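You operate a simulated robot arm through the tools that you are given. There is no shell and no other tool. Be economical: measure what you need, move in short steps, check, and stop when the job is done.

Carry out the task below with a simulated two-armed robot. There is one attempt and no reset: what you move stays moved.

## Task
Put the dust brush on the top of the jig bench away on the top of the parts bench. Then fetch the narrow floor plate from the top of the jig bench and set it on the top of the white lectern. Then open the blue drawer, put the small carton on the top of the jig bench away in the inside of the blue drawer and shut the drawer again. Then take the fuse carton and put it on the floor of the folding crate. Then fetch the hold tag and set it on the top of the side table. Then press the earth test button two times. Then take the white pad on the port rack roof and put it away on the top of the press bench. Do these in the order given. Set down upright: small carton, fuse carton, white pad.

Only the result counts: the job must be done as asked and must still hold three seconds after the hand-in. Knocking over, shifting, dropping, spilling or breaking anything else fails it.

## Robot
Two 7-joint arms with two-finger parallel grippers on one trunk, on a base that drives. Base frame: it is fixed to the floor where the robot stands at the start and does not move with it; the origin is under the middle of the robot, x ahead of it, y to its left, z up. Readings come in m, rad, newtons and seconds.
The left shoulder is at the start at [0.07, 0.134, 1.176], the right one opposite. With the tool pointing down near the work surface each hand reaches from about 0.1 to 0.64 m from the robot's upright axis, wherever it stands, measured 20 degrees to its own side. Places, roughly: blue drawer [1.8, -9.1, 0.8]; dust brush (8x6x6 cm) [-2.6, 0.8, 0.9]; earth test button [3.9, -4.7, 1]; floor of the folding crate (26x20 cm) [2.28, 0.02, 0.8]; floor plate [-2.5, 1.25, 1]; fuse carton [4, 4, 1]; hold tag [4, -4.25, 1]; inside of the blue drawer [1.9, -9.1, 0.8]; small carton [-2.75, 1.5, 1]; top of the parts bench [-2.9, -11.1, 0.9]; top of the press bench [-0.4, 2.1, 0.9]; top of the side table [4.7, -2.9, 0.8]; top of the white lectern [1.7, -1.2, 0.8]; white pad (7x4x6 cm) [3.8, -5.1, 1.2]. Payload 1.57 kg a hand.
The tool frame of a hand sits at the grasp point between the pads (the TCP): z along the fingers, y along the line on which they close. The tips reach 0.03 m beyond it. The gripper opens to 0.08 m. The fingers are 0.017 m wide and 0.012 m thick; the gripper's body (0.04 by 0.082 m) begins 0.08 m behind the TCP.
Orientation is that of the tool frame in the base frame, as a unit quaternion [x, y, z, w]. With the fingers straight down and closing along the base's y, the tool's x points along the base's -x, its y along +y and its z along -z.

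## Interface
- The arms move only by the tool drive_tool. It takes "left_moves", "right_moves" or both (then of equal length, played together; a hand with none holds still); each is a list of rows, each a list of 7 numbers: the opening in per cent of the stroke, from 0 (shut) to 100 (fully open), then the shift along the tool's x, y, z in m, then the turn, a rotation vector about the tool's x, y, z in rad. In form: [[hand, tx, ty, tz, rx, ry, rz], ...]. A call has 1 to 20 rows; each row is the pose to reach, as a shift and turn from the pose commanded when the call began, along the tool's axes at that moment. Rows are played at 5 a second. More than 0.05 m and 0.15 rad between two rows, or a gripper value outside its range, and nothing of the call is played. Where a pose cannot be reached the arm comes as near as it can. A force on the tool above 40 N (or 10 N above the force at the start of the call, whichever is more), or a blocked arm, ends the call early, and 0.2 s more pass. The fingers move at their own pace (about 0.153 m/s each) and stop on an object; they squeeze with about 43 N. The grip force told is the motor's: it shows also when the fingers shut on nothing. Time passes only in rows, and 0.2 s behind the last, so rows that repeat a pose let the fingers close. The reply holds the time, the measured pose of the TCP, the force on the tool along the base axes, the opening and the grip force, in the units named above and with some noise, with the torque about the TCP (base axes, N m) and any sound that the robot's microphone picked up.
- Cameras (640 x 400 px; columns grow to the right, rows downward): "scene" is now at [0.1392, 0.007, 1.409]; the picture's right is [0.09, -1.00, 0.00], its down [-0.53, -0.05, -0.85] and it looks along [0.85, 0.08, -0.53] (base axes); focal length 257 px, centre (320, 200). "left" rides on the left gripper at [0.072, 0.007, -0.122] in its tool frame; the picture's right is [-0.09, 1.00, 0.00], its down [-0.84, -0.08, -0.54] and it looks along [-0.54, -0.05, 0.84] (tool axes); focal length 238 px, centre (320, 200). "right" rides on the right gripper at [0.072, -0.007, -0.122] in its tool frame; the picture's right is [0.09, 1.00, 0.00], its down [-0.84, 0.08, -0.54] and it looks along [-0.54, 0.05, 0.84] (tool axes); focal length 238 px, centre (320, 200). There is no depth. A picture from a camera that has moved, and an enlarged one, comes with that camera's place and axes in the base frame and with its lens.
- grab_frame(camera): a new picture of that camera. The clock stands still meanwhile.
- slide_trunk(by): slides the trunk up (or, below 0, down) by that many m; the arms and the scene camera ride with it, the base frame stays. It gives what a move gives, with no picture.
- base_move(legs): drives the robot by 1 to 6 legs, each [ahead, left, turn to the left] in m, m and rad, along the robot's own axes; the way and the turn of a leg run together, so that a leg with both is an arc; at most 1.5 m and 3.142 rad a leg. The arms and the cameras ride along, it lands a little off, and it stops where it bumps. It gives what a move gives.
- turn_head(pan, tilt): turns the head with the scene camera to pan (to the left, within 1.501 rad either way) and tilt (down, from -0.506 to 1.204), counted from straight ahead of the robot. It gives what a move gives.
- enlarge(camera, box): a new picture of the part [left, top, right, bottom] of that camera's present view, enlarged. The clock stands still meanwhile.
- hand_in(): hands the job in; it is judged then, once.

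Go step by step. Nothing tells you exact positions but the pictures and the camera data: compare them with the known pose of the tool, close in by small moves and look again before you grip or let go. The budget is 232 turns and 234 pictures, counting those below and the enlarged ones. Unless the task says otherwise, let go and move clear before handing in.

The tools are called after "Request:" as a command line: name --argument value ..., lists and objects as JSON in quotes. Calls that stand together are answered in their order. drive_tool: Moves the arms, as the interface text tells. Its arguments: {"type":"object","properties":{"left_moves":{"type":"array","items":{"type":"array","items":{"type":"number"}}},"right_moves":{"type":"array","items":{"type":"array","items":{"type":"number"}}}},"required":[]} The other tools are called the same way: slide_trunk (by) slides the trunk up or down; base_move (legs) drives the base; turn_head (pan, tilt) turns the head that bears the scene camera; grab_frame (camera) takes a picture; enlarge (camera, box) takes an enlarged picture of a part of a camera's view; hand_in () hands the job in.

At the start:

```text
time: 0.0
left_position: [0.5046, 0.1678, 1.2352]
left_ee_rot: [0.0, 1.0, 0.0, 0.0]
left_contact_force: [1.4, -0.3, 0.1]
left_wrist_torque: [0.01, 0.0, 0.03]
left_opening: 0.0797
left_grasp_force: 0.1
right_position: [0.4297, -0.1329, 1.2286]
right_ee_rot: [0.0, 1.0, 0.0, 0.0]
right_contact_force: [-0.2, 0.2, 0.1]
right_wrist_torque: [-0.04, 0.0, 0.0]
right_opening: 0.0801
right_grasp_force: 0.0
trunk travel left (down, up): [-0.75, 0.19]
robot x, y, heading: [0.0002, 0.0014, -0.005]
head pan, tilt: [0.089, 0.557]
```

scene: 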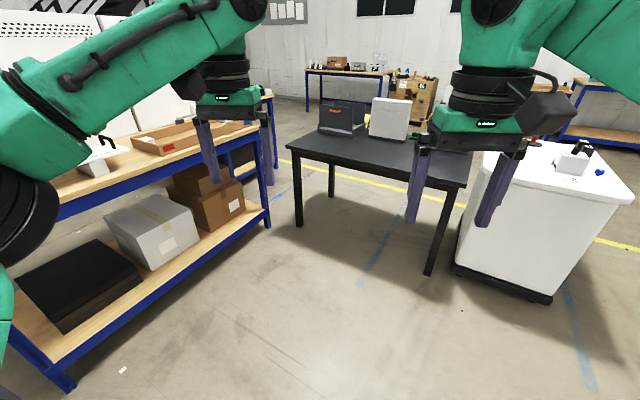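
right: 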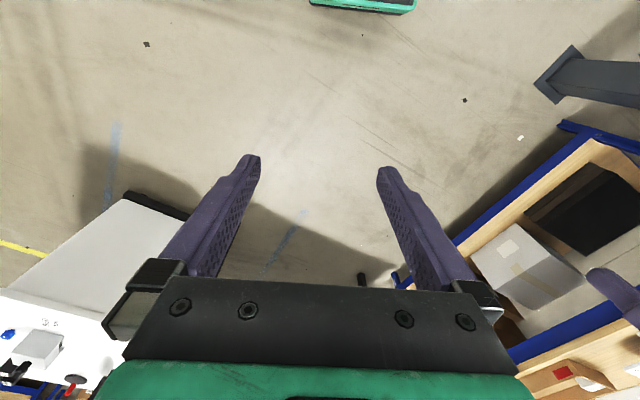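
left: 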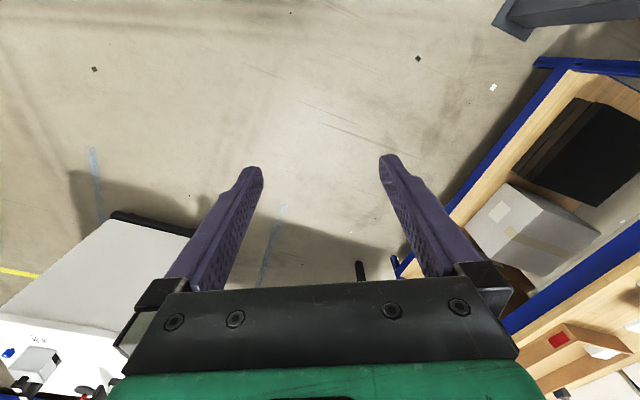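

I see the dark table with the crate ahead, the lectern to the right and a bench to the left; the jig bench should be behind me on the left. I turn around to look at it.

Request:
base_move --legs '[[0, 0, 2.74]]'

Request:
turn_head --pan 0 --tilt 0.4

Request:
grab_frame --camera "scene"

```text
time: 6.8
left_position: [-0.5296, 0.0424, 1.2353]
left_ee_rot: [0.98, -0.198, 0.0, 0.0]
left_contact_force: [-0.1, 1.3, 0.0]
left_wrist_torque: [0.03, 0.0, 0.02]
left_opening: 0.0798
left_grasp_force: 0.2
right_position: [-0.3432, 0.2913, 1.2304]
right_ee_rot: [0.98, -0.199, 0.0, 0.0]
right_contact_force: [-0.5, 0.0, 0.2]
right_wrist_torque: [0.0, 0.0, -0.01]
right_opening: 0.0801
right_grasp_force: 0.1
trunk travel left (down, up): [-0.75, 0.19]
robot x, y, heading: [0.0004, -0.0008, 2.74]
head pan, tilt: [0.089, 0.557]
```

```text
time: 7.5
left_position: [-0.5307, 0.0426, 1.2351]
left_ee_rot: [0.98, -0.199, -0.001, -0.001]
left_contact_force: [-0.4, -0.4, 0.2]
left_wrist_torque: [0.01, 0.01, 0.01]
left_opening: 0.0802
left_grasp_force: 0.0
right_position: [-0.343, 0.2901, 1.2297]
right_ee_rot: [0.98, -0.199, 0.0, 0.0]
right_contact_force: [0.3, -0.3, -0.1]
right_wrist_torque: [0.0, 0.02, -0.02]
right_opening: 0.0801
right_grasp_force: 0.0
trunk travel left (down, up): [-0.75, 0.19]
robot x, y, heading: [-0.0019, 0.0033, 2.737]
head pan, tilt: [0.0, 0.4]
```

```text
230 pictures are left
camera scene: at [-0.1318, 0.0548, 1.4234], right [0.39, 0.92, 0.0], down [0.36, -0.15, -0.92], along [-0.85, 0.36, -0.39], focal length 257 px, centre (320, 200)
```

scene: 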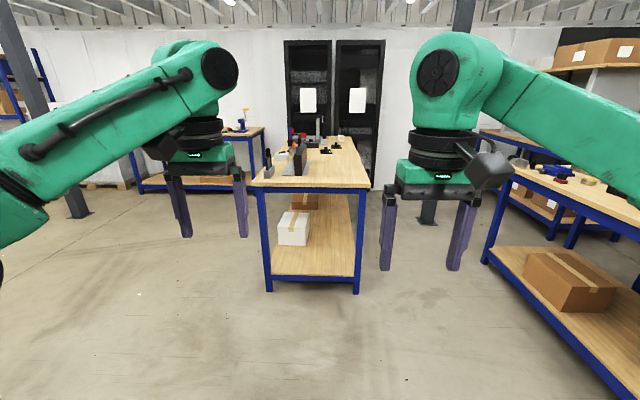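

The jig bench lies ahead with its objects along the left and far side. I drive to its left side and look from there.

Request:
base_move --legs '[[0.8, 0.65, 0], [0.8, 0.5, -0.6], [0, 0, -0.7]]'

Request:
grab_frame --camera "scene"

```text
time: 19.3
left_position: [-2.0438, 0.257, 1.235]
left_ee_rot: [-0.684, 0.729, 0.0, 0.001]
left_contact_force: [0.6, 0.7, -0.1]
left_wrist_torque: [0.03, 0.01, 0.03]
left_opening: 0.08
left_grasp_force: 0.0
right_position: [-1.7487, 0.1629, 1.2288]
right_ee_rot: [-0.684, 0.73, 0.0, 0.0]
right_contact_force: [0.0, 0.3, -0.6]
right_wrist_torque: [0.0, 0.0, 0.01]
right_opening: 0.0801
right_grasp_force: 0.0
trunk travel left (down, up): [-0.75, 0.19]
robot x, y, heading: [-1.9096, -0.2579, 1.51]
head pan, tilt: [0.0, 0.4]
```

```text
229 pictures are left
camera scene: at [-1.9, -0.1153, 1.4234], right [1.0, -0.06, 0.0], down [-0.02, -0.39, -0.92], along [0.06, 0.92, -0.39], focal length 257 px, centre (320, 200)
```

scene: 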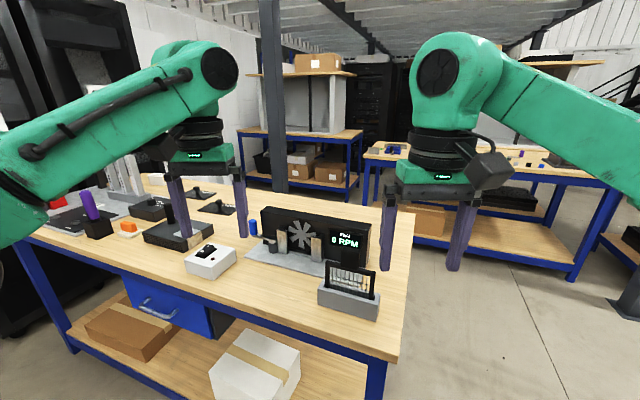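

I see the bench with an RPM unit, several small items and an orange thing at the left. I move along the bench edge, square to it, for a better look.

Request:
base_move --legs '[[0.0, 0.81, 0], [0.2, 0, -0.44]]'

Request:
turn_head --pan 0 --tilt 0.6

Request:
grab_frame --camera "scene"

Request:
grab_frame --camera "left"

Request:
grab_frame --camera "right"

```text
time: 24.9
left_position: [-2.5704, 0.5048, 1.2369]
left_ee_rot: [-0.505, 0.863, 0.0, 0.002]
left_contact_force: [-0.7, 0.1, -0.2]
left_wrist_torque: [0.01, -0.04, -0.02]
left_opening: 0.0798
left_grasp_force: 0.1
right_position: [-2.3421, 0.2903, 1.2301]
right_ee_rot: [-0.505, 0.863, 0.0, 0.001]
right_contact_force: [-0.7, 0.6, 0.9]
right_wrist_torque: [0.0, 0.0, -0.01]
right_opening: 0.08
right_grasp_force: 0.1
trunk travel left (down, up): [-0.75, 0.19]
robot x, y, heading: [-2.6697, -0.0169, 1.059]
head pan, tilt: [0.0, 0.4]
```

```text
time: 25.7
left_position: [-2.5662, 0.5061, 1.2357]
left_ee_rot: [-0.505, 0.863, -0.001, -0.001]
left_contact_force: [0.2, -0.1, 0.3]
left_wrist_torque: [-0.02, 0.01, -0.01]
left_opening: 0.0802
left_grasp_force: 0.1
right_position: [-2.3414, 0.2925, 1.2291]
right_ee_rot: [-0.505, 0.863, 0.0, 0.0]
right_contact_force: [-0.4, 1.1, 0.3]
right_wrist_torque: [0.01, 0.01, 0.06]
right_opening: 0.0801
right_grasp_force: 0.0
trunk travel left (down, up): [-0.75, 0.19]
robot x, y, heading: [-2.6699, -0.0159, 1.06]
head pan, tilt: [0.0, 0.6]
```

```text
228 pictures are left
camera scene: at [-2.5997, 0.1036, 1.4052], right [0.87, -0.49, 0.0], down [-0.28, -0.49, -0.83], along [0.4, 0.72, -0.56], focal length 257 px, centre (320, 200)
```

scene: 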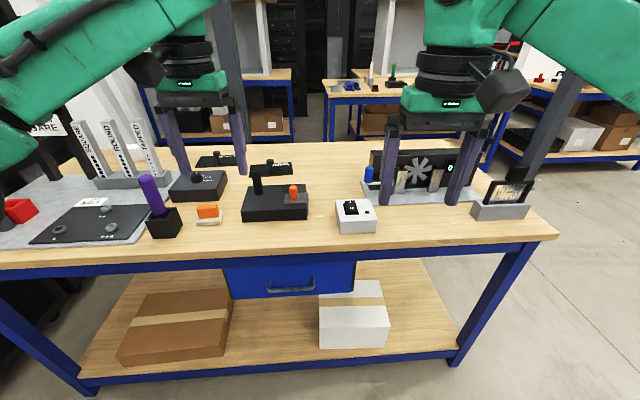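

```text
227 pictures are left
camera left: at [-2.6066, 0.4464, 1.3568], right [-0.82, 0.57, 0.0], down [0.48, 0.69, 0.54], along [0.31, 0.45, -0.84], focal length 238 px, centre (320, 200)
```

left: 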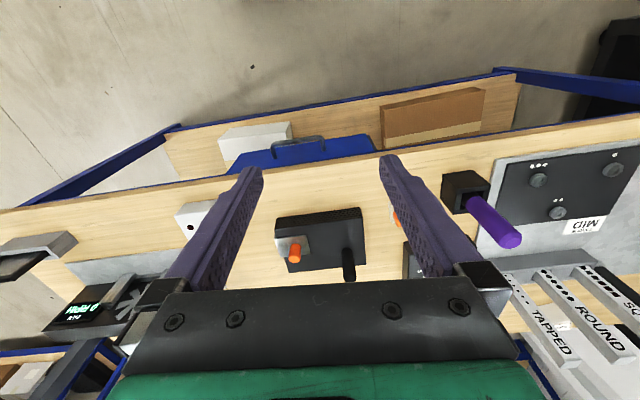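

```text
226 pictures are left
camera right: at [-2.3697, 0.2272, 1.3522], right [-0.91, 0.41, 0.0], down [0.34, 0.77, 0.54], along [0.22, 0.49, -0.84], focal length 238 px, centre (320, 200)
```

right: 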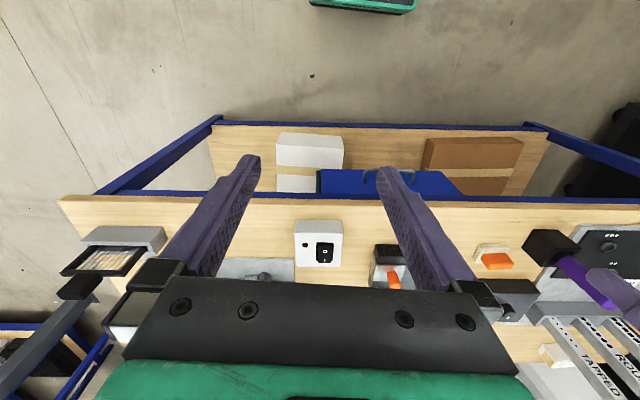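

The orange brush sits near the bench edge at about (-2.59, 0.85). I look closer at the items.

Request:
enlarge --camera "scene" --box '[0, 100, 320, 300]'

Request:
enlarge --camera "scene" --box '[130, 130, 310, 243]'

```text
2.00 times, centred on (160, 200) of scene
camera zoom: at [-2.5997, 0.1036, 1.4052], right [0.87, -0.49, 0.0], down [-0.28, -0.49, -0.83], along [0.4, 0.72, -0.56], focal length 514 px, centre (640, 200)
```

zoom: 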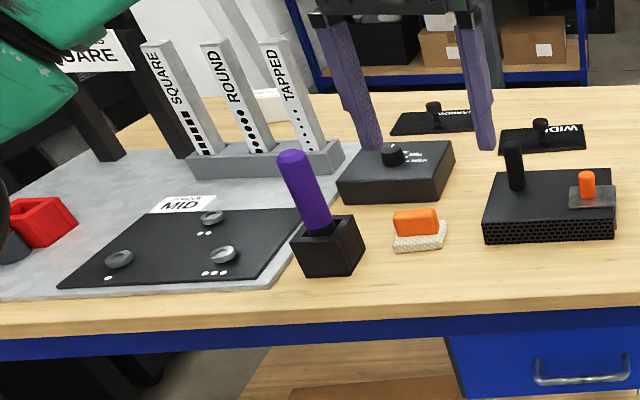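

```text
3.54 times, centred on (220, 186) of scene
camera zoom: at [-2.5997, 0.1036, 1.4052], right [0.87, -0.49, 0.0], down [-0.28, -0.49, -0.83], along [0.4, 0.72, -0.56], focal length 910 px, centre (674, 248)
```

zoom: 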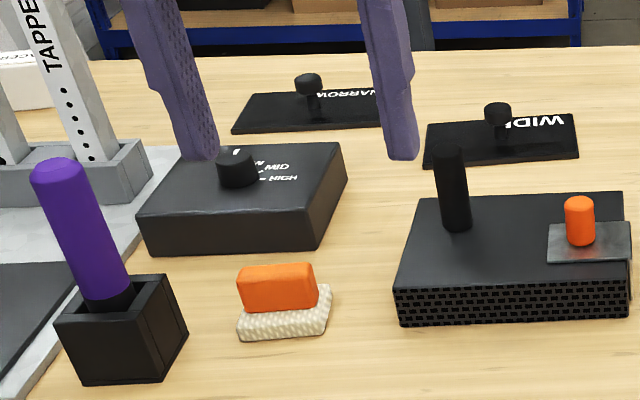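

The plate marked NARROW is behind at about (-2.49, 1.24), and the brush is closer. I drive up so that the brush is under the left hand.

Request:
base_move --legs '[[0.25, 0.2, 0]]'

Request:
grab_frame --camera "left"

Request:
grab_frame --camera "scene"

```text
time: 27.8
left_position: [-2.6248, 0.8188, 1.2361]
left_ee_rot: [-0.51, 0.86, 0.0, 0.0]
left_contact_force: [0.0, -0.3, -0.1]
left_wrist_torque: [0.01, -0.01, 0.03]
left_opening: 0.08
left_grasp_force: 0.0
right_position: [-2.397, 0.6063, 1.2307]
right_ee_rot: [-0.509, 0.861, 0.001, 0.0]
right_contact_force: [0.1, -0.5, -0.7]
right_wrist_torque: [0.0, 0.02, -0.03]
right_opening: 0.0802
right_grasp_force: 0.0
trunk travel left (down, up): [-0.75, 0.19]
robot x, y, heading: [-2.7231, 0.3002, 1.067]
head pan, tilt: [0.0, 0.6]
```

```text
223 pictures are left
camera left: at [-2.6643, 0.7568, 1.3579], right [-0.83, 0.56, 0.0], down [0.47, 0.7, 0.54], along [0.3, 0.45, -0.84], focal length 238 px, centre (320, 200)
```

left: 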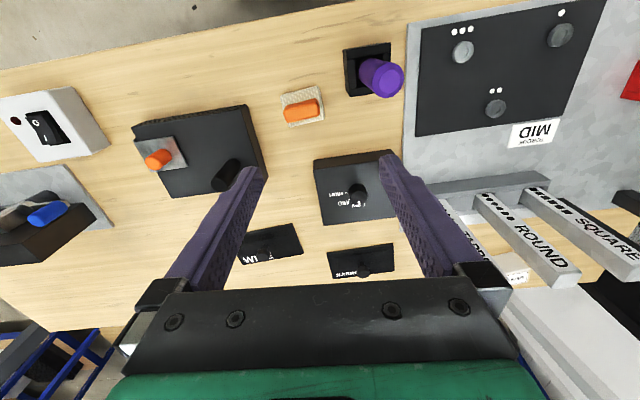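

```text
222 pictures are left
camera scene: at [-2.6539, 0.4141, 1.4054], right [0.88, -0.48, 0.0], down [-0.27, -0.49, -0.83], along [0.4, 0.72, -0.56], focal length 257 px, centre (320, 200)
```

scene: 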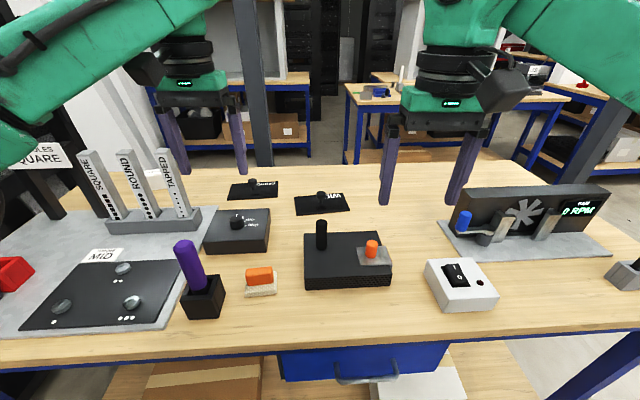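

Triangulated: brush top centre at about (-2.590, 0.813, 0.945), its long side parallel to the bench edge. I turn the left wrist 90°, move over it and partly down, then look.

Request:
drive_tool --left_moves '[[100, -0.001, -0.003, 0.01, 0, 0, -0.143], [100, -0.002, -0.006, 0.02, 0, 0, -0.286], [100, -0.003, -0.009, 0.03, 0, 0, -0.429], [100, -0.004, -0.012, 0.04, 0, 0, -0.571], [100, -0.005, -0.015, 0.05, 0, 0, -0.714], [100, -0.006, -0.018, 0.06, 0, 0, -0.857], [100, -0.007, -0.021, 0.07, 0, 0, -1.0], [100, -0.008, -0.024, 0.08, 0, 0, -1.143], [100, -0.009, -0.027, 0.09, 0, 0, -1.286], [100, -0.01, -0.03, 0.1, 0, 0, -1.429], [100, -0.0115, -0.0336, 0.12, 0, 0, -1.571], [100, -0.0115, -0.0336, 0.16, 0, 0, -1.571]]'

Request:
grab_frame --camera "left"

Request:
grab_frame --camera "scene"

```text
time: 30.4
left_position: [-2.5904, 0.8146, 1.0758]
left_ee_rot: [0.969, -0.247, 0.001, 0.0]
left_contact_force: [0.0, -0.1, 0.2]
left_wrist_torque: [0.01, -0.01, 0.01]
left_opening: 0.08
left_grasp_force: 0.1
right_position: [-2.3966, 0.6095, 1.2294]
right_ee_rot: [-0.509, 0.861, 0.0, 0.0]
right_contact_force: [-1.2, -0.9, 0.3]
right_wrist_torque: [-0.02, -0.02, 0.0]
right_opening: 0.0802
right_grasp_force: 0.0
trunk travel left (down, up): [-0.75, 0.19]
robot x, y, heading: [-2.7224, 0.2951, 1.068]
head pan, tilt: [0.0, 0.6]
```

```text
221 pictures are left
camera left: at [-2.5298, 0.7743, 1.1976], right [-0.56, -0.83, 0.0], down [-0.7, 0.47, 0.54], along [-0.45, 0.3, -0.84], focal length 238 px, centre (320, 200)
```

left: 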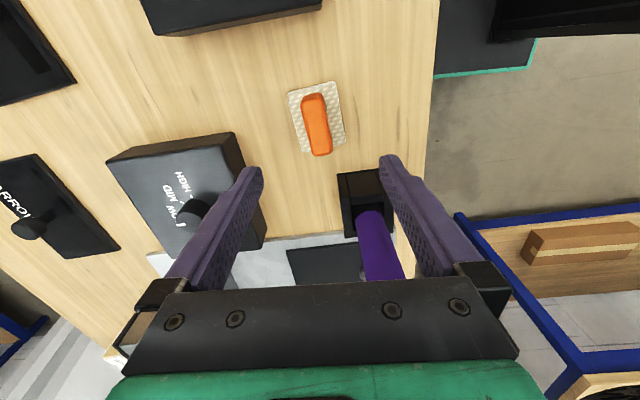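

```text
220 pictures are left
camera scene: at [-2.6543, 0.4176, 1.4051], right [0.88, -0.48, 0.0], down [-0.27, -0.5, -0.82], along [0.4, 0.72, -0.57], focal length 257 px, centre (320, 200)
```

scene: 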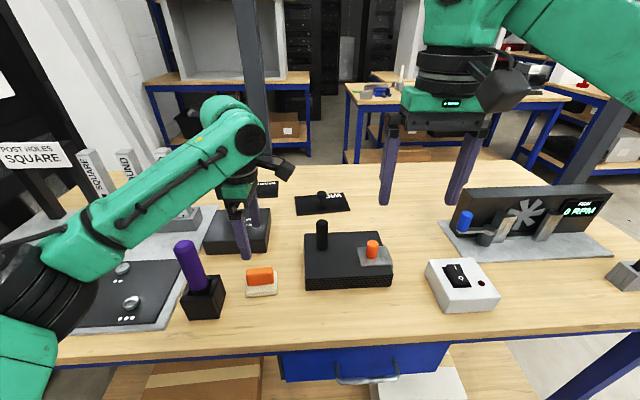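

The brush lies between the fingers. I go down part way with a small turn correction and check the forearm against the purple lever.

Request:
drive_tool --left_moves '[[100, 0.001, 0, 0.03, 0, 0, -0.06], [100, 0.002, 0, 0.06, 0, 0, -0.06], [100, 0.002, 0, 0.09, 0, 0, -0.06]]'

Request:
grab_frame --camera "scene"

Request:
grab_frame --camera "left"

Request:
grab_frame --camera "right"

```text
time: 31.2
left_position: [-2.5877, 0.8092, 0.9855]
left_ee_rot: [0.976, -0.219, 0.0, 0.0]
left_contact_force: [0.4, 0.3, -0.9]
left_wrist_torque: [-0.01, -0.03, 0.02]
left_opening: 0.0801
left_grasp_force: 0.1
right_position: [-2.396, 0.6073, 1.2299]
right_ee_rot: [-0.509, 0.861, -0.001, -0.001]
right_contact_force: [0.4, 0.0, 0.4]
right_wrist_torque: [0.0, 0.01, 0.0]
right_opening: 0.0802
right_grasp_force: 0.0
trunk travel left (down, up): [-0.75, 0.19]
robot x, y, heading: [-2.7198, 0.2941, 1.071]
head pan, tilt: [0.0, 0.6]
```

```text
219 pictures are left
camera scene: at [-2.654, 0.4163, 1.4052], right [0.88, -0.48, 0.0], down [-0.27, -0.5, -0.82], along [0.4, 0.72, -0.57], focal length 257 px, centre (320, 200)
```

scene: 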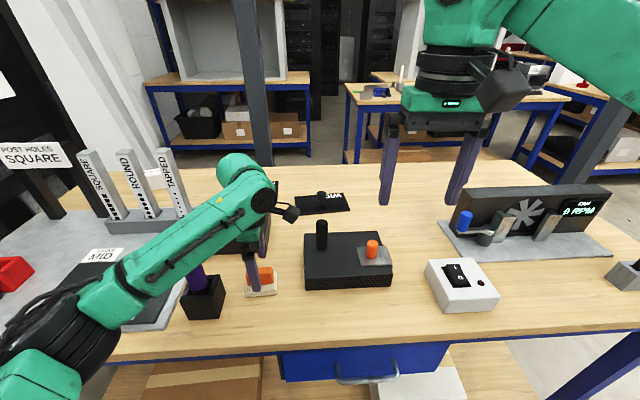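

```text
218 pictures are left
camera left: at [-2.5251, 0.7728, 1.1073], right [-0.51, -0.86, 0.0], down [-0.72, 0.43, 0.54], along [-0.47, 0.28, -0.84], focal length 238 px, centre (320, 200)
```

left: 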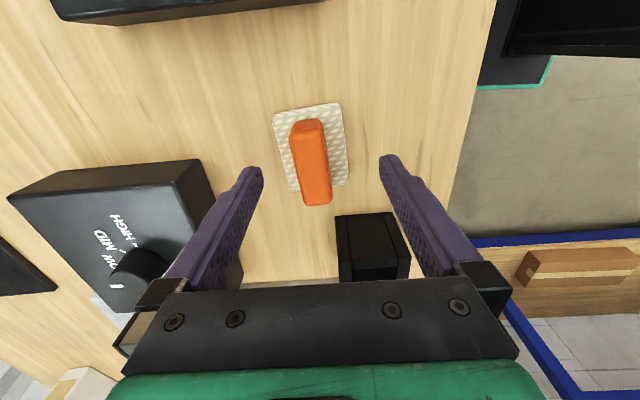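

```text
217 pictures are left
camera right: at [-2.4253, 0.5423, 1.3524], right [-0.92, 0.4, 0.0], down [0.34, 0.77, 0.54], along [0.22, 0.5, -0.84], focal length 238 px, centre (320, 200)
```

right: 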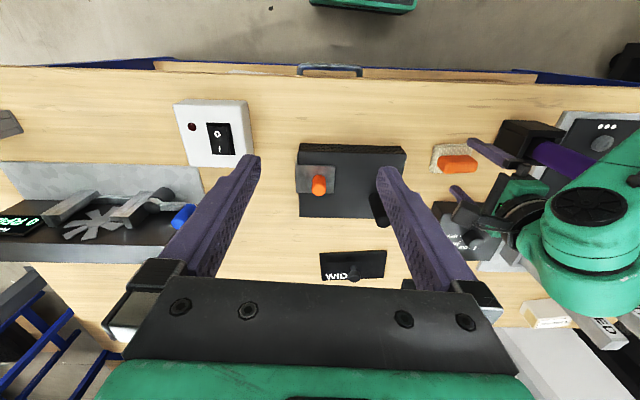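

The forearm comes very close to the tall purple lever in this pose. I go back up and return the wrist to gripping the orange block lengthwise (about 6 cm), which keeps the arm high.

Request:
drive_tool --left_moves '[[100, 0, 0, -0.04, 0, 0, 0], [100, 0, 0, -0.08, 0, 0, 0], [100, 0, 0, -0.11, 0, 0, 0], [100, 0, 0, -0.12, 0, 0, 0.143], [100, 0, 0, -0.12, 0, 0, 0.286], [100, 0, 0, -0.12, 0, 0, 0.429], [100, 0, 0, -0.12, 0, 0, 0.571], [100, 0, 0, -0.12, 0, 0, 0.714], [100, 0, 0, -0.12, 0, 0, 0.857], [100, 0, 0, -0.12, 0, 0, 1.0], [100, 0, 0, -0.12, 0, 0, 1.143], [100, 0, 0, -0.12, 0, 0, 1.286], [100, 0, 0, -0.12, 0, 0, 1.429], [100, 0, 0, -0.11, 0, 0, 1.571], [100, 0, 0, -0.09, 0, 0, 1.571]]'

Request:
grab_frame --camera "scene"

Request:
grab_frame --camera "left"

```text
time: 34.4
left_position: [-2.5869, 0.8115, 1.0763]
left_ee_rot: [-0.534, 0.845, -0.001, 0.0]
left_contact_force: [-0.5, 0.1, 0.6]
left_wrist_torque: [0.01, -0.02, 0.02]
left_opening: 0.08
left_grasp_force: 0.0
right_position: [-2.3978, 0.6079, 1.2289]
right_ee_rot: [-0.508, 0.861, -0.001, 0.0]
right_contact_force: [1.1, 0.6, -1.0]
right_wrist_torque: [-0.04, 0.0, -0.02]
right_opening: 0.0802
right_grasp_force: 0.1
trunk travel left (down, up): [-0.75, 0.19]
robot x, y, heading: [-2.7198, 0.2946, 1.07]
head pan, tilt: [0.0, 0.6]
```

```text
216 pictures are left
camera scene: at [-2.6541, 0.4169, 1.4052], right [0.88, -0.48, 0.0], down [-0.27, -0.5, -0.82], along [0.4, 0.72, -0.57], focal length 257 px, centre (320, 200)
```

scene: 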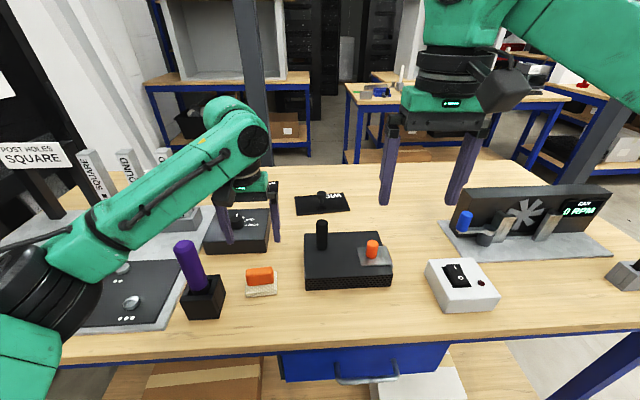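

```text
215 pictures are left
camera left: at [-2.623, 0.7494, 1.1963], right [-0.86, 0.51, 0.0], down [0.43, 0.72, 0.54], along [0.28, 0.47, -0.84], focal length 238 px, centre (320, 200)
```

left: 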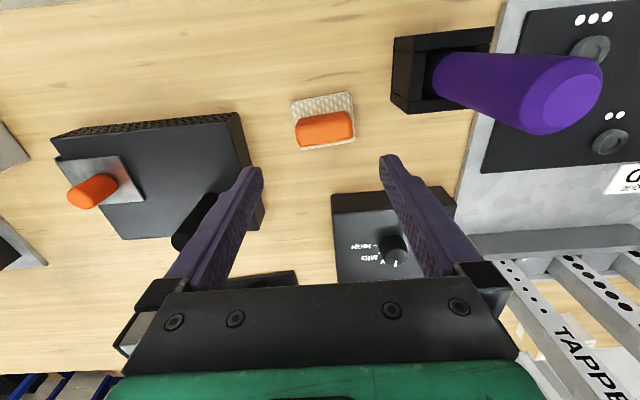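

The forearm lies low because the shoulder is low. I raise the trunk and come down from higher up.

Request:
slide_trunk --by 0.19

Request:
drive_tool --left_moves '[[100, 0, 0, 0.05, 0, 0, 0], [100, 0, 0, 0.1, 0, 0, 0], [100, 0, 0, 0.15, 0, 0, 0], [100, 0, 0, 0.2, 0, 0, 0], [100, 0, 0, 0.24, 0, 0, 0]]'

Request:
grab_frame --camera "scene"

Request:
grab_frame --camera "left"

```text
time: 36.5
left_position: [-2.5867, 0.8118, 1.2654]
left_ee_rot: [-0.535, 0.845, 0.0, 0.0]
left_contact_force: [1.2, -0.4, 0.5]
left_wrist_torque: [0.03, 0.01, 0.01]
left_opening: 0.0799
left_grasp_force: 0.0
right_position: [-2.3973, 0.6082, 1.4194]
right_ee_rot: [-0.509, 0.861, 0.0, 0.001]
right_contact_force: [-0.4, 0.1, -0.3]
right_wrist_torque: [-0.02, 0.02, -0.01]
right_opening: 0.0799
right_grasp_force: 0.1
trunk travel left (down, up): [-0.94, 0.0]
robot x, y, heading: [-2.719, 0.2964, 1.072]
head pan, tilt: [0.0, 0.6]
```

```text
time: 37.7
left_position: [-2.5846, 0.8123, 1.0255]
left_ee_rot: [-0.535, 0.845, 0.0, 0.0]
left_contact_force: [0.0, -0.7, 0.2]
left_wrist_torque: [0.0, 0.04, 0.0]
left_opening: 0.08
left_grasp_force: 0.1
right_position: [-2.3965, 0.6083, 1.4205]
right_ee_rot: [-0.509, 0.86, 0.0, 0.001]
right_contact_force: [-1.3, -0.1, 0.1]
right_wrist_torque: [-0.02, -0.01, -0.02]
right_opening: 0.0797
right_grasp_force: 0.1
trunk travel left (down, up): [-0.94, 0.0]
robot x, y, heading: [-2.7187, 0.2974, 1.069]
head pan, tilt: [0.0, 0.6]
```

```text
214 pictures are left
camera scene: at [-2.6536, 0.4166, 1.5952], right [0.88, -0.48, 0.0], down [-0.27, -0.5, -0.82], along [0.4, 0.72, -0.57], focal length 257 px, centre (320, 200)
```

scene: 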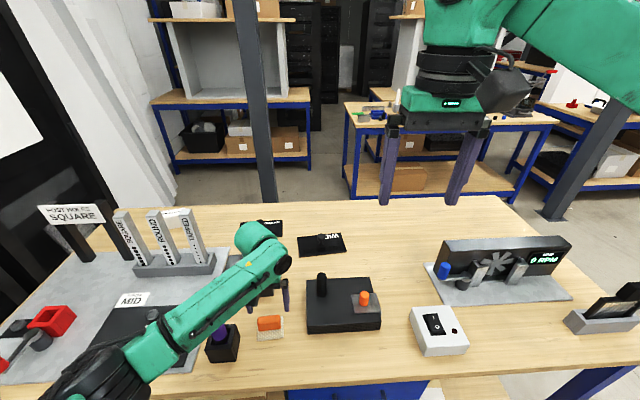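

```text
213 pictures are left
camera left: at [-2.6202, 0.7501, 1.1463], right [-0.86, 0.51, 0.0], down [0.43, 0.72, 0.54], along [0.28, 0.47, -0.84], focal length 238 px, centre (320, 200)
```

left: 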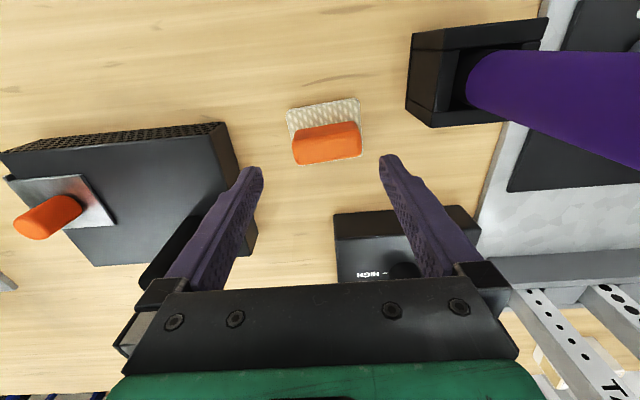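

The lever still crowds the forearm, so I lift the hand and re-stand turned further left, so that the forearm comes over the bench edge rather than over the lever.

Request:
drive_tool --left_moves '[[100, 0, 0, -0.05, 0, 0, 0], [100, 0, 0, -0.1, 0, 0, 0], [100, 0, 0, -0.15, 0, 0, 0], [100, 0, 0, -0.2, 0, 0, 0]]'

Request:
base_move --legs '[[0, -0.262, 0], [0, 0, 0.43], [0.038, 0, 0]]'

Request:
grab_frame --camera "left"

Request:
grab_frame --camera "scene"

```text
time: 38.7
left_position: [-2.5894, 0.8097, 1.223]
left_ee_rot: [-0.536, 0.845, 0.0, 0.0]
left_contact_force: [-0.3, -0.4, -0.3]
left_wrist_torque: [-0.03, 0.01, 0.01]
left_opening: 0.08
left_grasp_force: 0.1
right_position: [-2.3974, 0.6083, 1.4198]
right_ee_rot: [-0.509, 0.861, 0.0, 0.0]
right_contact_force: [-0.7, 0.1, -0.1]
right_wrist_torque: [-0.01, 0.0, -0.01]
right_opening: 0.0801
right_grasp_force: 0.0
trunk travel left (down, up): [-0.94, 0.0]
robot x, y, heading: [-2.721, 0.2973, 1.066]
head pan, tilt: [0.0, 0.6]
```

```text
time: 42.3
left_position: [-2.5806, 0.7171, 1.2256]
left_ee_rot: [-0.704, 0.711, 0.001, 0.002]
left_contact_force: [0.4, -0.5, 0.3]
left_wrist_torque: [0.06, -0.02, 0.01]
left_opening: 0.0799
left_grasp_force: 0.0
right_position: [-2.3224, 0.6133, 1.4238]
right_ee_rot: [-0.682, 0.732, 0.003, 0.003]
right_contact_force: [0.0, -1.3, 0.4]
right_wrist_torque: [0.08, 0.01, -0.01]
right_opening: 0.0801
right_grasp_force: 0.1
trunk travel left (down, up): [-0.94, 0.0]
robot x, y, heading: [-2.4849, 0.205, 1.504]
head pan, tilt: [0.0, 0.6]
```

```text
212 pictures are left
camera left: at [-2.5874, 0.6447, 1.3466], right [-0.99, 0.1, 0.0], down [0.08, 0.83, 0.55], along [0.06, 0.55, -0.84], focal length 238 px, centre (320, 200)
```

left: 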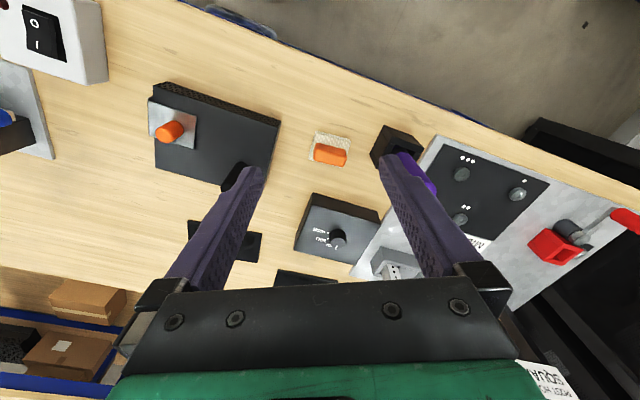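

```text
211 pictures are left
camera scene: at [-2.4753, 0.3304, 1.5963], right [1.0, -0.07, 0.0], down [-0.04, -0.56, -0.83], along [0.06, 0.83, -0.56], focal length 257 px, centre (320, 200)
```

scene: 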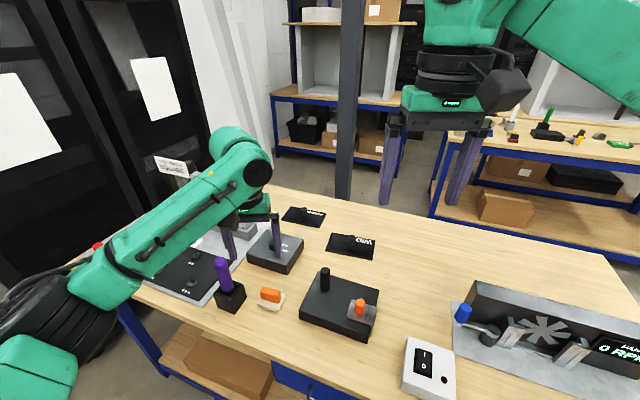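

The arm now comes over the open edge. I move the left hand over the brush, aligning it with the brush, and look again.

Request:
drive_tool --left_moves '[[100, -0.03, 0.003, 0, 0, 0, 0.145], [100, -0.06, 0.005, 0, 0, 0, 0.29], [100, -0.097, 0.0085, 0, 0, 0, 0.43], [100, -0.097, 0.0085, 0.05, 0, 0, 0.43], [100, -0.097, 0.0085, 0.1, 0, 0, 0.43], [100, -0.097, 0.0085, 0.15, 0, 0, 0.43], [100, -0.097, 0.0085, 0.19, 0, 0, 0.43]]'

Request:
grab_frame --camera "scene"

Request:
grab_frame --camera "left"

```text
time: 43.9
left_position: [-2.5878, 0.819, 1.044]
left_ee_rot: [-0.536, 0.844, 0.001, 0.001]
left_contact_force: [0.9, -0.1, -0.2]
left_wrist_torque: [-0.02, 0.04, -0.02]
left_opening: 0.0799
left_grasp_force: 0.0
left hand out of reach, approached as far as the arm can: row 7
right_position: [-2.3211, 0.6241, 1.4208]
right_ee_rot: [-0.682, 0.731, 0.0, 0.0]
right_contact_force: [0.8, -0.2, -0.2]
right_wrist_torque: [-0.05, 0.02, 0.05]
right_opening: 0.0799
right_grasp_force: 0.1
trunk travel left (down, up): [-0.94, 0.0]
robot x, y, heading: [-2.4819, 0.2062, 1.506]
head pan, tilt: [0.0, 0.6]
```

```text
210 pictures are left
camera scene: at [-2.4745, 0.3425, 1.5952], right [1.0, -0.07, 0.0], down [-0.04, -0.56, -0.82], along [0.06, 0.82, -0.57], focal length 257 px, centre (320, 200)
```

scene: 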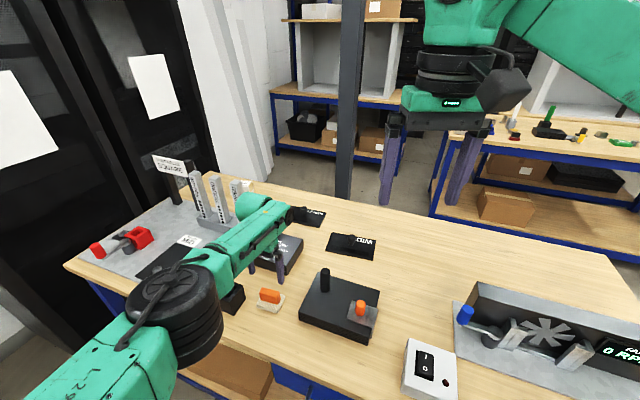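

```text
209 pictures are left
camera left: at [-2.6249, 0.7562, 1.1654], right [-0.86, 0.51, 0.0], down [0.43, 0.72, 0.54], along [0.28, 0.47, -0.84], focal length 238 px, centre (320, 200)
```

left: 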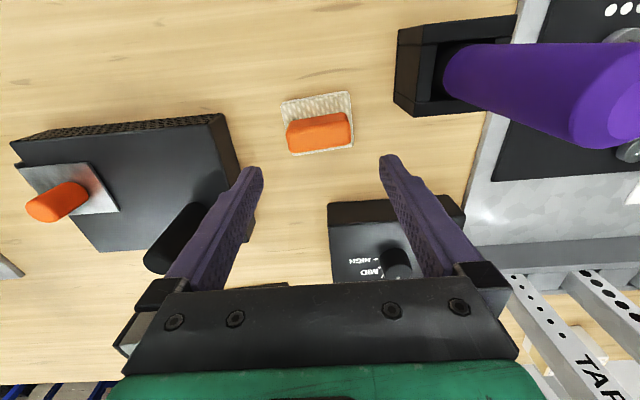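

The arm is at its reach limit with the trunk up, so I bring the hand straight down by lowering the trunk.

Request:
drive_tool --left_moves '[[95, 0.005, 0, 0, 0, 0, 0]]'

Request:
slide_trunk --by -0.075

Request:
grab_frame --camera "left"

Request:
grab_frame --camera "scene"

```text
time: 44.3
left_position: [-2.5904, 0.8128, 1.0432]
left_ee_rot: [-0.536, 0.844, 0.001, 0.0]
left_contact_force: [-0.2, 0.5, 0.4]
left_wrist_torque: [0.01, 0.02, -0.02]
left_opening: 0.0758
left_grasp_force: 0.0
right_position: [-2.3192, 0.6228, 1.4204]
right_ee_rot: [-0.682, 0.731, 0.001, 0.0]
right_contact_force: [0.1, 0.2, -1.1]
right_wrist_torque: [0.02, 0.01, -0.02]
right_opening: 0.0798
right_grasp_force: 0.1
trunk travel left (down, up): [-0.94, 0.0]
robot x, y, heading: [-2.4849, 0.2041, 1.5]
head pan, tilt: [0.0, 0.6]
```

```text
time: 45.4
left_position: [-2.5915, 0.8139, 0.9686]
left_ee_rot: [-0.536, 0.844, 0.001, 0.0]
left_contact_force: [0.7, 0.0, 0.8]
left_wrist_torque: [0.01, -0.02, -0.01]
left_opening: 0.0758
left_grasp_force: 0.1
right_position: [-2.3215, 0.6238, 1.3439]
right_ee_rot: [-0.683, 0.731, 0.0, 0.001]
right_contact_force: [-0.8, 0.9, -0.2]
right_wrist_torque: [0.03, -0.01, -0.02]
right_opening: 0.0799
right_grasp_force: 0.0
trunk travel left (down, up): [-0.865, 0.075]
robot x, y, heading: [-2.4846, 0.2053, 1.497]
head pan, tilt: [0.0, 0.6]
```

```text
208 pictures are left
camera left: at [-2.627, 0.7506, 1.0902], right [-0.86, 0.51, 0.0], down [0.43, 0.72, 0.54], along [0.28, 0.47, -0.84], focal length 238 px, centre (320, 200)
```

left: 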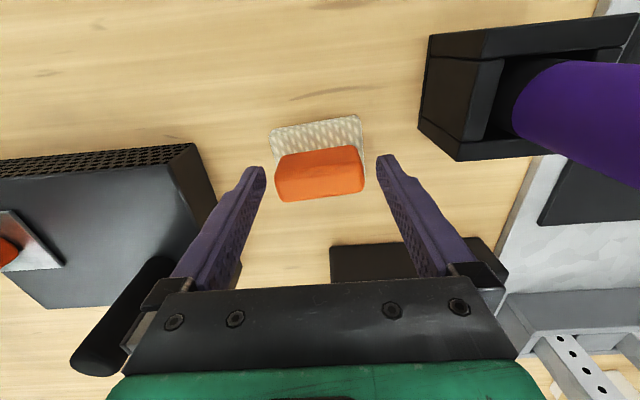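

```text
207 pictures are left
camera scene: at [-2.4751, 0.3419, 1.5202], right [1.0, -0.07, 0.0], down [-0.04, -0.56, -0.82], along [0.06, 0.82, -0.57], focal length 257 px, centre (320, 200)
```

scene: 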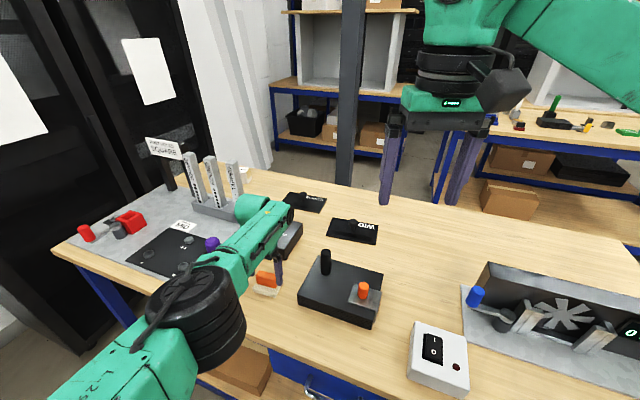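

The brush is centred between the fingers and the forearm clears the lever. I lower the last 2 cm and close.

Request:
slide_trunk --by -0.023

Request:
drive_tool --left_moves '[[60, 0, 0, 0, 0, 0, 0], [40, 0, 0, 0, 0, 0, 0], [40, 0, 0, 0, 0, 0, 0], [40, 0, 0, 0, 0, 0, 0]]'

Request:
grab_frame --camera "left"

```text
time: 46.1
left_position: [-2.591, 0.8137, 0.9456]
left_ee_rot: [-0.536, 0.844, 0.0, 0.0]
left_contact_force: [0.8, 0.3, -0.8]
left_wrist_torque: [0.0, -0.01, -0.06]
left_opening: 0.0759
left_grasp_force: 0.1
right_position: [-2.3216, 0.6232, 1.3227]
right_ee_rot: [-0.682, 0.731, 0.0, 0.001]
right_contact_force: [-0.4, 0.5, 0.4]
right_wrist_torque: [0.01, 0.0, 0.02]
right_opening: 0.08
right_grasp_force: 0.1
trunk travel left (down, up): [-0.842, 0.098]
robot x, y, heading: [-2.4846, 0.207, 1.506]
head pan, tilt: [0.0, 0.6]
```

```text
time: 47.1
left_position: [-2.5903, 0.8128, 0.9447]
left_ee_rot: [-0.536, 0.844, -0.001, 0.0]
left_contact_force: [0.6, -0.2, 1.1]
left_wrist_torque: [0.01, -0.05, 0.01]
left_opening: 0.0696
left_grasp_force: 43.3
right_position: [-2.321, 0.6235, 1.3216]
right_ee_rot: [-0.682, 0.732, 0.0, 0.0]
right_contact_force: [0.3, 0.3, -0.1]
right_wrist_torque: [-0.02, 0.0, -0.02]
right_opening: 0.0799
right_grasp_force: 0.1
trunk travel left (down, up): [-0.842, 0.098]
robot x, y, heading: [-2.4876, 0.2025, 1.498]
head pan, tilt: [0.0, 0.6]
```

```text
206 pictures are left
camera left: at [-2.6268, 0.7507, 1.0673], right [-0.86, 0.51, 0.0], down [0.43, 0.72, 0.54], along [0.28, 0.47, -0.84], focal length 238 px, centre (320, 200)
```

left: 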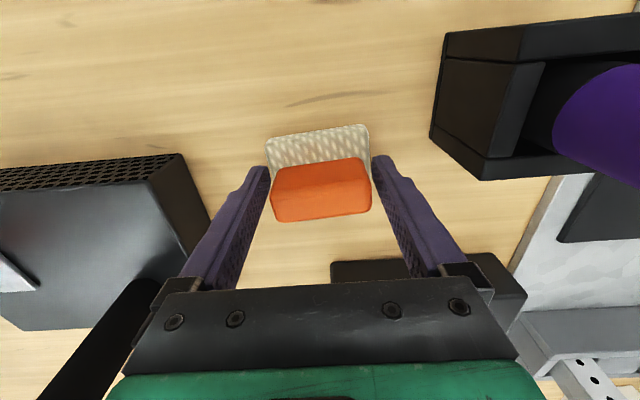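

Gripped at 7 cm opening with firm force. I lift by the trunk and check it comes along.

Request:
slide_trunk --by 0.09

Request:
drive_tool --left_moves '[[40, 0, 0, -0.05, 0, 0, 0], [40, 0, 0, -0.1, 0, 0, 0], [40, 0, 0, -0.15, 0, 0, 0], [40, 0.05, 0, -0.18, 0, 0, -0.14], [40, 0.09, 0, -0.19, 0, 0, -0.29], [40, 0.13, 0, -0.19, 0, 0, -0.43]]'

Request:
grab_frame --camera "left"

Request:
grab_frame --camera "scene"

```text
time: 48.4
left_position: [-2.5921, 0.8141, 1.0352]
left_ee_rot: [-0.537, 0.844, 0.0, 0.0]
left_contact_force: [0.1, -0.7, -0.2]
left_wrist_torque: [0.02, 0.0, -0.01]
left_opening: 0.0319
left_grasp_force: 0.2
right_position: [-2.3216, 0.6218, 1.4114]
right_ee_rot: [-0.682, 0.732, 0.0, 0.0]
right_contact_force: [-0.2, -0.8, 0.0]
right_wrist_torque: [0.0, 0.02, 0.01]
right_opening: 0.08
right_grasp_force: 0.1
trunk travel left (down, up): [-0.932, 0.008]
robot x, y, heading: [-2.4842, 0.2048, 1.502]
head pan, tilt: [0.0, 0.6]
```

```text
refused: row 4 steps farther than a row can; nothing moved
```

```text
205 pictures are left
camera left: at [-2.6268, 0.7506, 1.1572], right [-0.86, 0.51, 0.0], down [0.43, 0.72, 0.54], along [0.28, 0.47, -0.84], focal length 238 px, centre (320, 200)
```

left: 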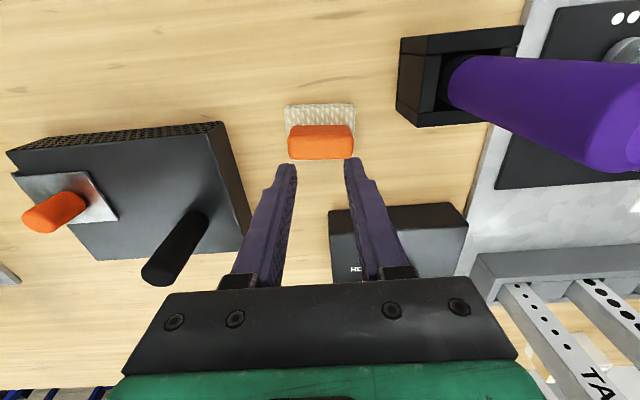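

```text
204 pictures are left
camera scene: at [-2.4747, 0.3419, 1.5872], right [1.0, -0.07, 0.0], down [-0.04, -0.56, -0.82], along [0.06, 0.82, -0.57], focal length 257 px, centre (320, 200)
```

scene: 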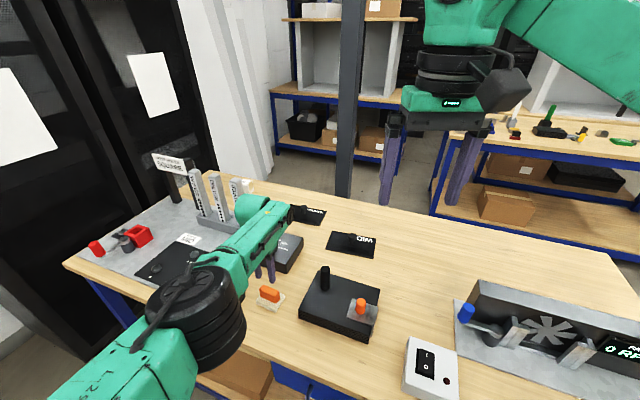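

The fingers slipped off the rounded ends; the brush stands where it was, now aligned with the gripper. I turn the wrist 90° to grip across its narrow side.

Request:
drive_tool --left_moves '[[95, 0, 0, 0, 0, 0, -0.143], [95, 0, 0, 0, 0, 0, -0.286], [95, 0, 0, 0, 0, 0, -0.429], [95, 0, 0, 0, 0, 0, -0.571], [95, 0, 0, 0, 0, 0, -0.714], [95, 0, 0, 0, 0, 0, -0.857], [95, 0, 0, 0, 0, 0, -1.0], [95, 0, 0, 0, 0, 0, -1.143], [95, 0, 0, 0, 0, 0, -1.286], [95, 0, 0, 0, 0, 0, -1.429], [95, 0, 0, 0, 0, 0, -1.571]]'

Request:
slide_trunk --by -0.06

Request:
grab_frame --camera "left"

Request:
grab_frame --camera "scene"

```text
time: 50.8
left_position: [-2.5921, 0.8124, 1.0361]
left_ee_rot: [0.976, -0.216, 0.0, -0.001]
left_contact_force: [-0.8, 0.7, 0.0]
left_wrist_torque: [-0.01, 0.01, 0.01]
left_opening: 0.0757
left_grasp_force: 0.0
right_position: [-2.3218, 0.623, 1.4122]
right_ee_rot: [-0.682, 0.731, 0.0, 0.0]
right_contact_force: [-0.5, 0.0, 0.7]
right_wrist_torque: [0.0, 0.01, -0.01]
right_opening: 0.08
right_grasp_force: 0.0
trunk travel left (down, up): [-0.932, 0.008]
robot x, y, heading: [-2.484, 0.2058, 1.499]
head pan, tilt: [0.0, 0.6]
```

```text
time: 51.8
left_position: [-2.5924, 0.8133, 0.9758]
left_ee_rot: [0.976, -0.218, 0.0, 0.0]
left_contact_force: [-0.1, 0.0, 0.2]
left_wrist_torque: [0.01, -0.01, -0.04]
left_opening: 0.0762
left_grasp_force: 0.0
right_position: [-2.3213, 0.6227, 1.3524]
right_ee_rot: [-0.682, 0.731, 0.001, 0.001]
right_contact_force: [0.7, -0.5, -0.1]
right_wrist_torque: [0.01, -0.01, 0.06]
right_opening: 0.08
right_grasp_force: 0.1
trunk travel left (down, up): [-0.872, 0.068]
robot x, y, heading: [-2.4817, 0.2072, 1.5]
head pan, tilt: [0.0, 0.6]
```

```text
203 pictures are left
camera left: at [-2.5284, 0.7758, 1.0976], right [-0.51, -0.86, 0.0], down [-0.73, 0.43, 0.54], along [-0.47, 0.27, -0.84], focal length 238 px, centre (320, 200)
```

left: 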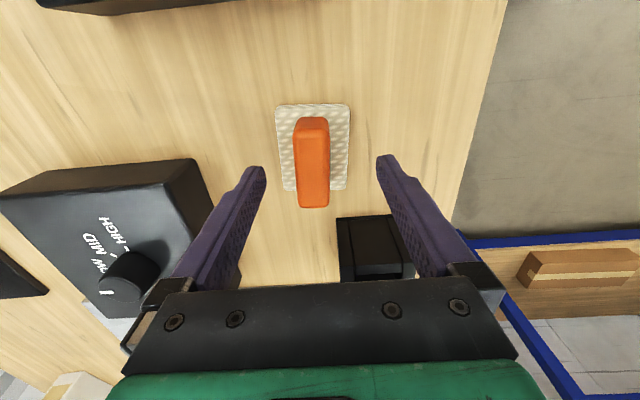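

```text
202 pictures are left
camera scene: at [-2.4748, 0.3416, 1.5272], right [1.0, -0.07, 0.0], down [-0.04, -0.56, -0.83], along [0.06, 0.82, -0.56], focal length 257 px, centre (320, 200)
```

scene: 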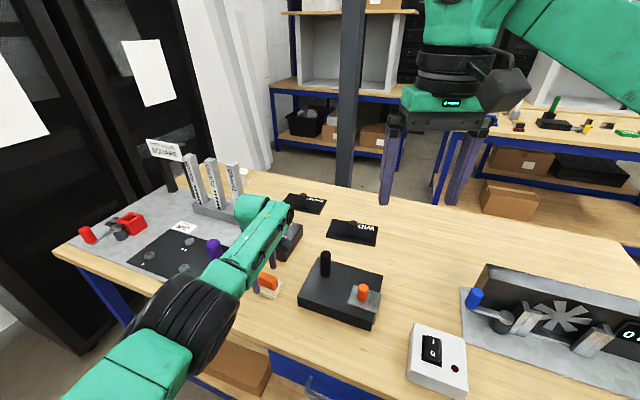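

The forearm is level at about z=1.2, clear above the lever. I shift 5 mm to centre on the brush, lower and close.

Request:
drive_tool --left_moves '[[95, 0, -0.0055, 0, 0, 0, 0]]'

Request:
slide_trunk --by -0.047

Request:
drive_tool --left_moves '[[60, 0, 0, 0, 0, 0, 0], [30, 0, 0, 0, 0, 0, 0], [10, 0, 0, 0, 0, 0, 0], [10, 0, 0, 0, 0, 0, 0], [10, 0, 0, 0, 0, 0, 0]]'

Request:
slide_trunk --by 0.05

Request:
grab_frame --camera "left"

```text
time: 52.2
left_position: [-2.5886, 0.823, 0.9832]
left_ee_rot: [0.976, -0.219, 0.0, -0.013]
left_contact_force: [0.1, -0.8, 0.8]
left_wrist_torque: [0.0, 0.02, 0.02]
left_opening: 0.0759
left_grasp_force: 0.0
left hand out of reach, approached as far as the arm can: row 1
right_position: [-2.3215, 0.6242, 1.3524]
right_ee_rot: [-0.682, 0.732, 0.0, 0.001]
right_contact_force: [-0.7, -0.2, 0.2]
right_wrist_torque: [0.0, 0.02, -0.02]
right_opening: 0.08
right_grasp_force: 0.0
trunk travel left (down, up): [-0.872, 0.068]
robot x, y, heading: [-2.4854, 0.2042, 1.497]
head pan, tilt: [0.0, 0.6]
```

```text
time: 53.1
left_position: [-2.5872, 0.8217, 0.9371]
left_ee_rot: [0.976, -0.219, 0.0, -0.014]
left_contact_force: [0.5, 0.4, -0.4]
left_wrist_torque: [-0.02, -0.05, 0.01]
left_opening: 0.0758
left_grasp_force: 0.1
right_position: [-2.3212, 0.6234, 1.3054]
right_ee_rot: [-0.682, 0.731, 0.0, 0.001]
right_contact_force: [-0.2, -0.7, 0.1]
right_wrist_torque: [0.03, 0.01, -0.01]
right_opening: 0.0799
right_grasp_force: 0.1
trunk travel left (down, up): [-0.825, 0.115]
robot x, y, heading: [-2.4873, 0.208, 1.502]
head pan, tilt: [0.0, 0.6]
```

```text
time: 54.3
left_position: [-2.5877, 0.8217, 0.9371]
left_ee_rot: [0.976, -0.219, 0.001, -0.013]
left_contact_force: [-0.6, 0.9, 4.1]
left_wrist_torque: [-0.09, 0.1, -0.1]
left_opening: 0.0552
left_grasp_force: 43.3
right_position: [-2.3212, 0.6233, 1.3052]
right_ee_rot: [-0.682, 0.732, 0.001, 0.001]
right_contact_force: [0.6, 0.5, 0.3]
right_wrist_torque: [0.0, -0.01, 0.0]
right_opening: 0.0799
right_grasp_force: 0.1
trunk travel left (down, up): [-0.825, 0.115]
robot x, y, heading: [-2.4834, 0.2023, 1.499]
head pan, tilt: [0.0, 0.6]
```

```text
time: 55.2
left_position: [-2.5875, 0.8215, 0.9868]
left_ee_rot: [0.976, -0.22, 0.0, -0.013]
left_contact_force: [-0.7, 0.8, 0.0]
left_wrist_torque: [0.0, 0.01, 0.0]
left_opening: 0.0551
left_grasp_force: 43.2
right_position: [-2.3207, 0.6236, 1.3547]
right_ee_rot: [-0.682, 0.732, 0.0, 0.0]
right_contact_force: [-0.5, -0.3, -1.0]
right_wrist_torque: [0.0, 0.0, 0.0]
right_opening: 0.0799
right_grasp_force: 0.0
trunk travel left (down, up): [-0.875, 0.065]
robot x, y, heading: [-2.4857, 0.2034, 1.499]
head pan, tilt: [0.0, 0.6]
```

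```text
201 pictures are left
camera left: at [-2.5256, 0.7816, 1.1071], right [-0.51, -0.86, -0.03], down [-0.73, 0.41, 0.55], along [-0.46, 0.3, -0.84], focal length 238 px, centre (320, 200)
```

left: 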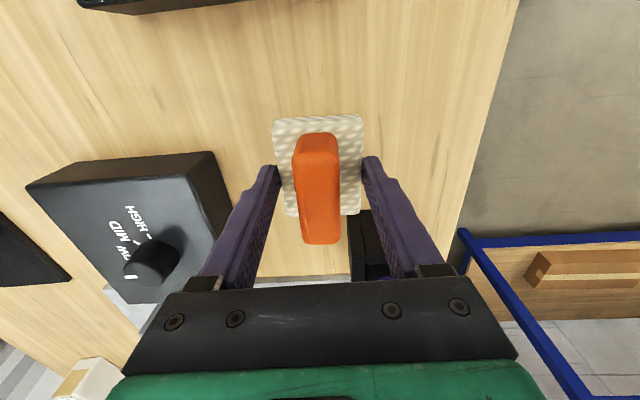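

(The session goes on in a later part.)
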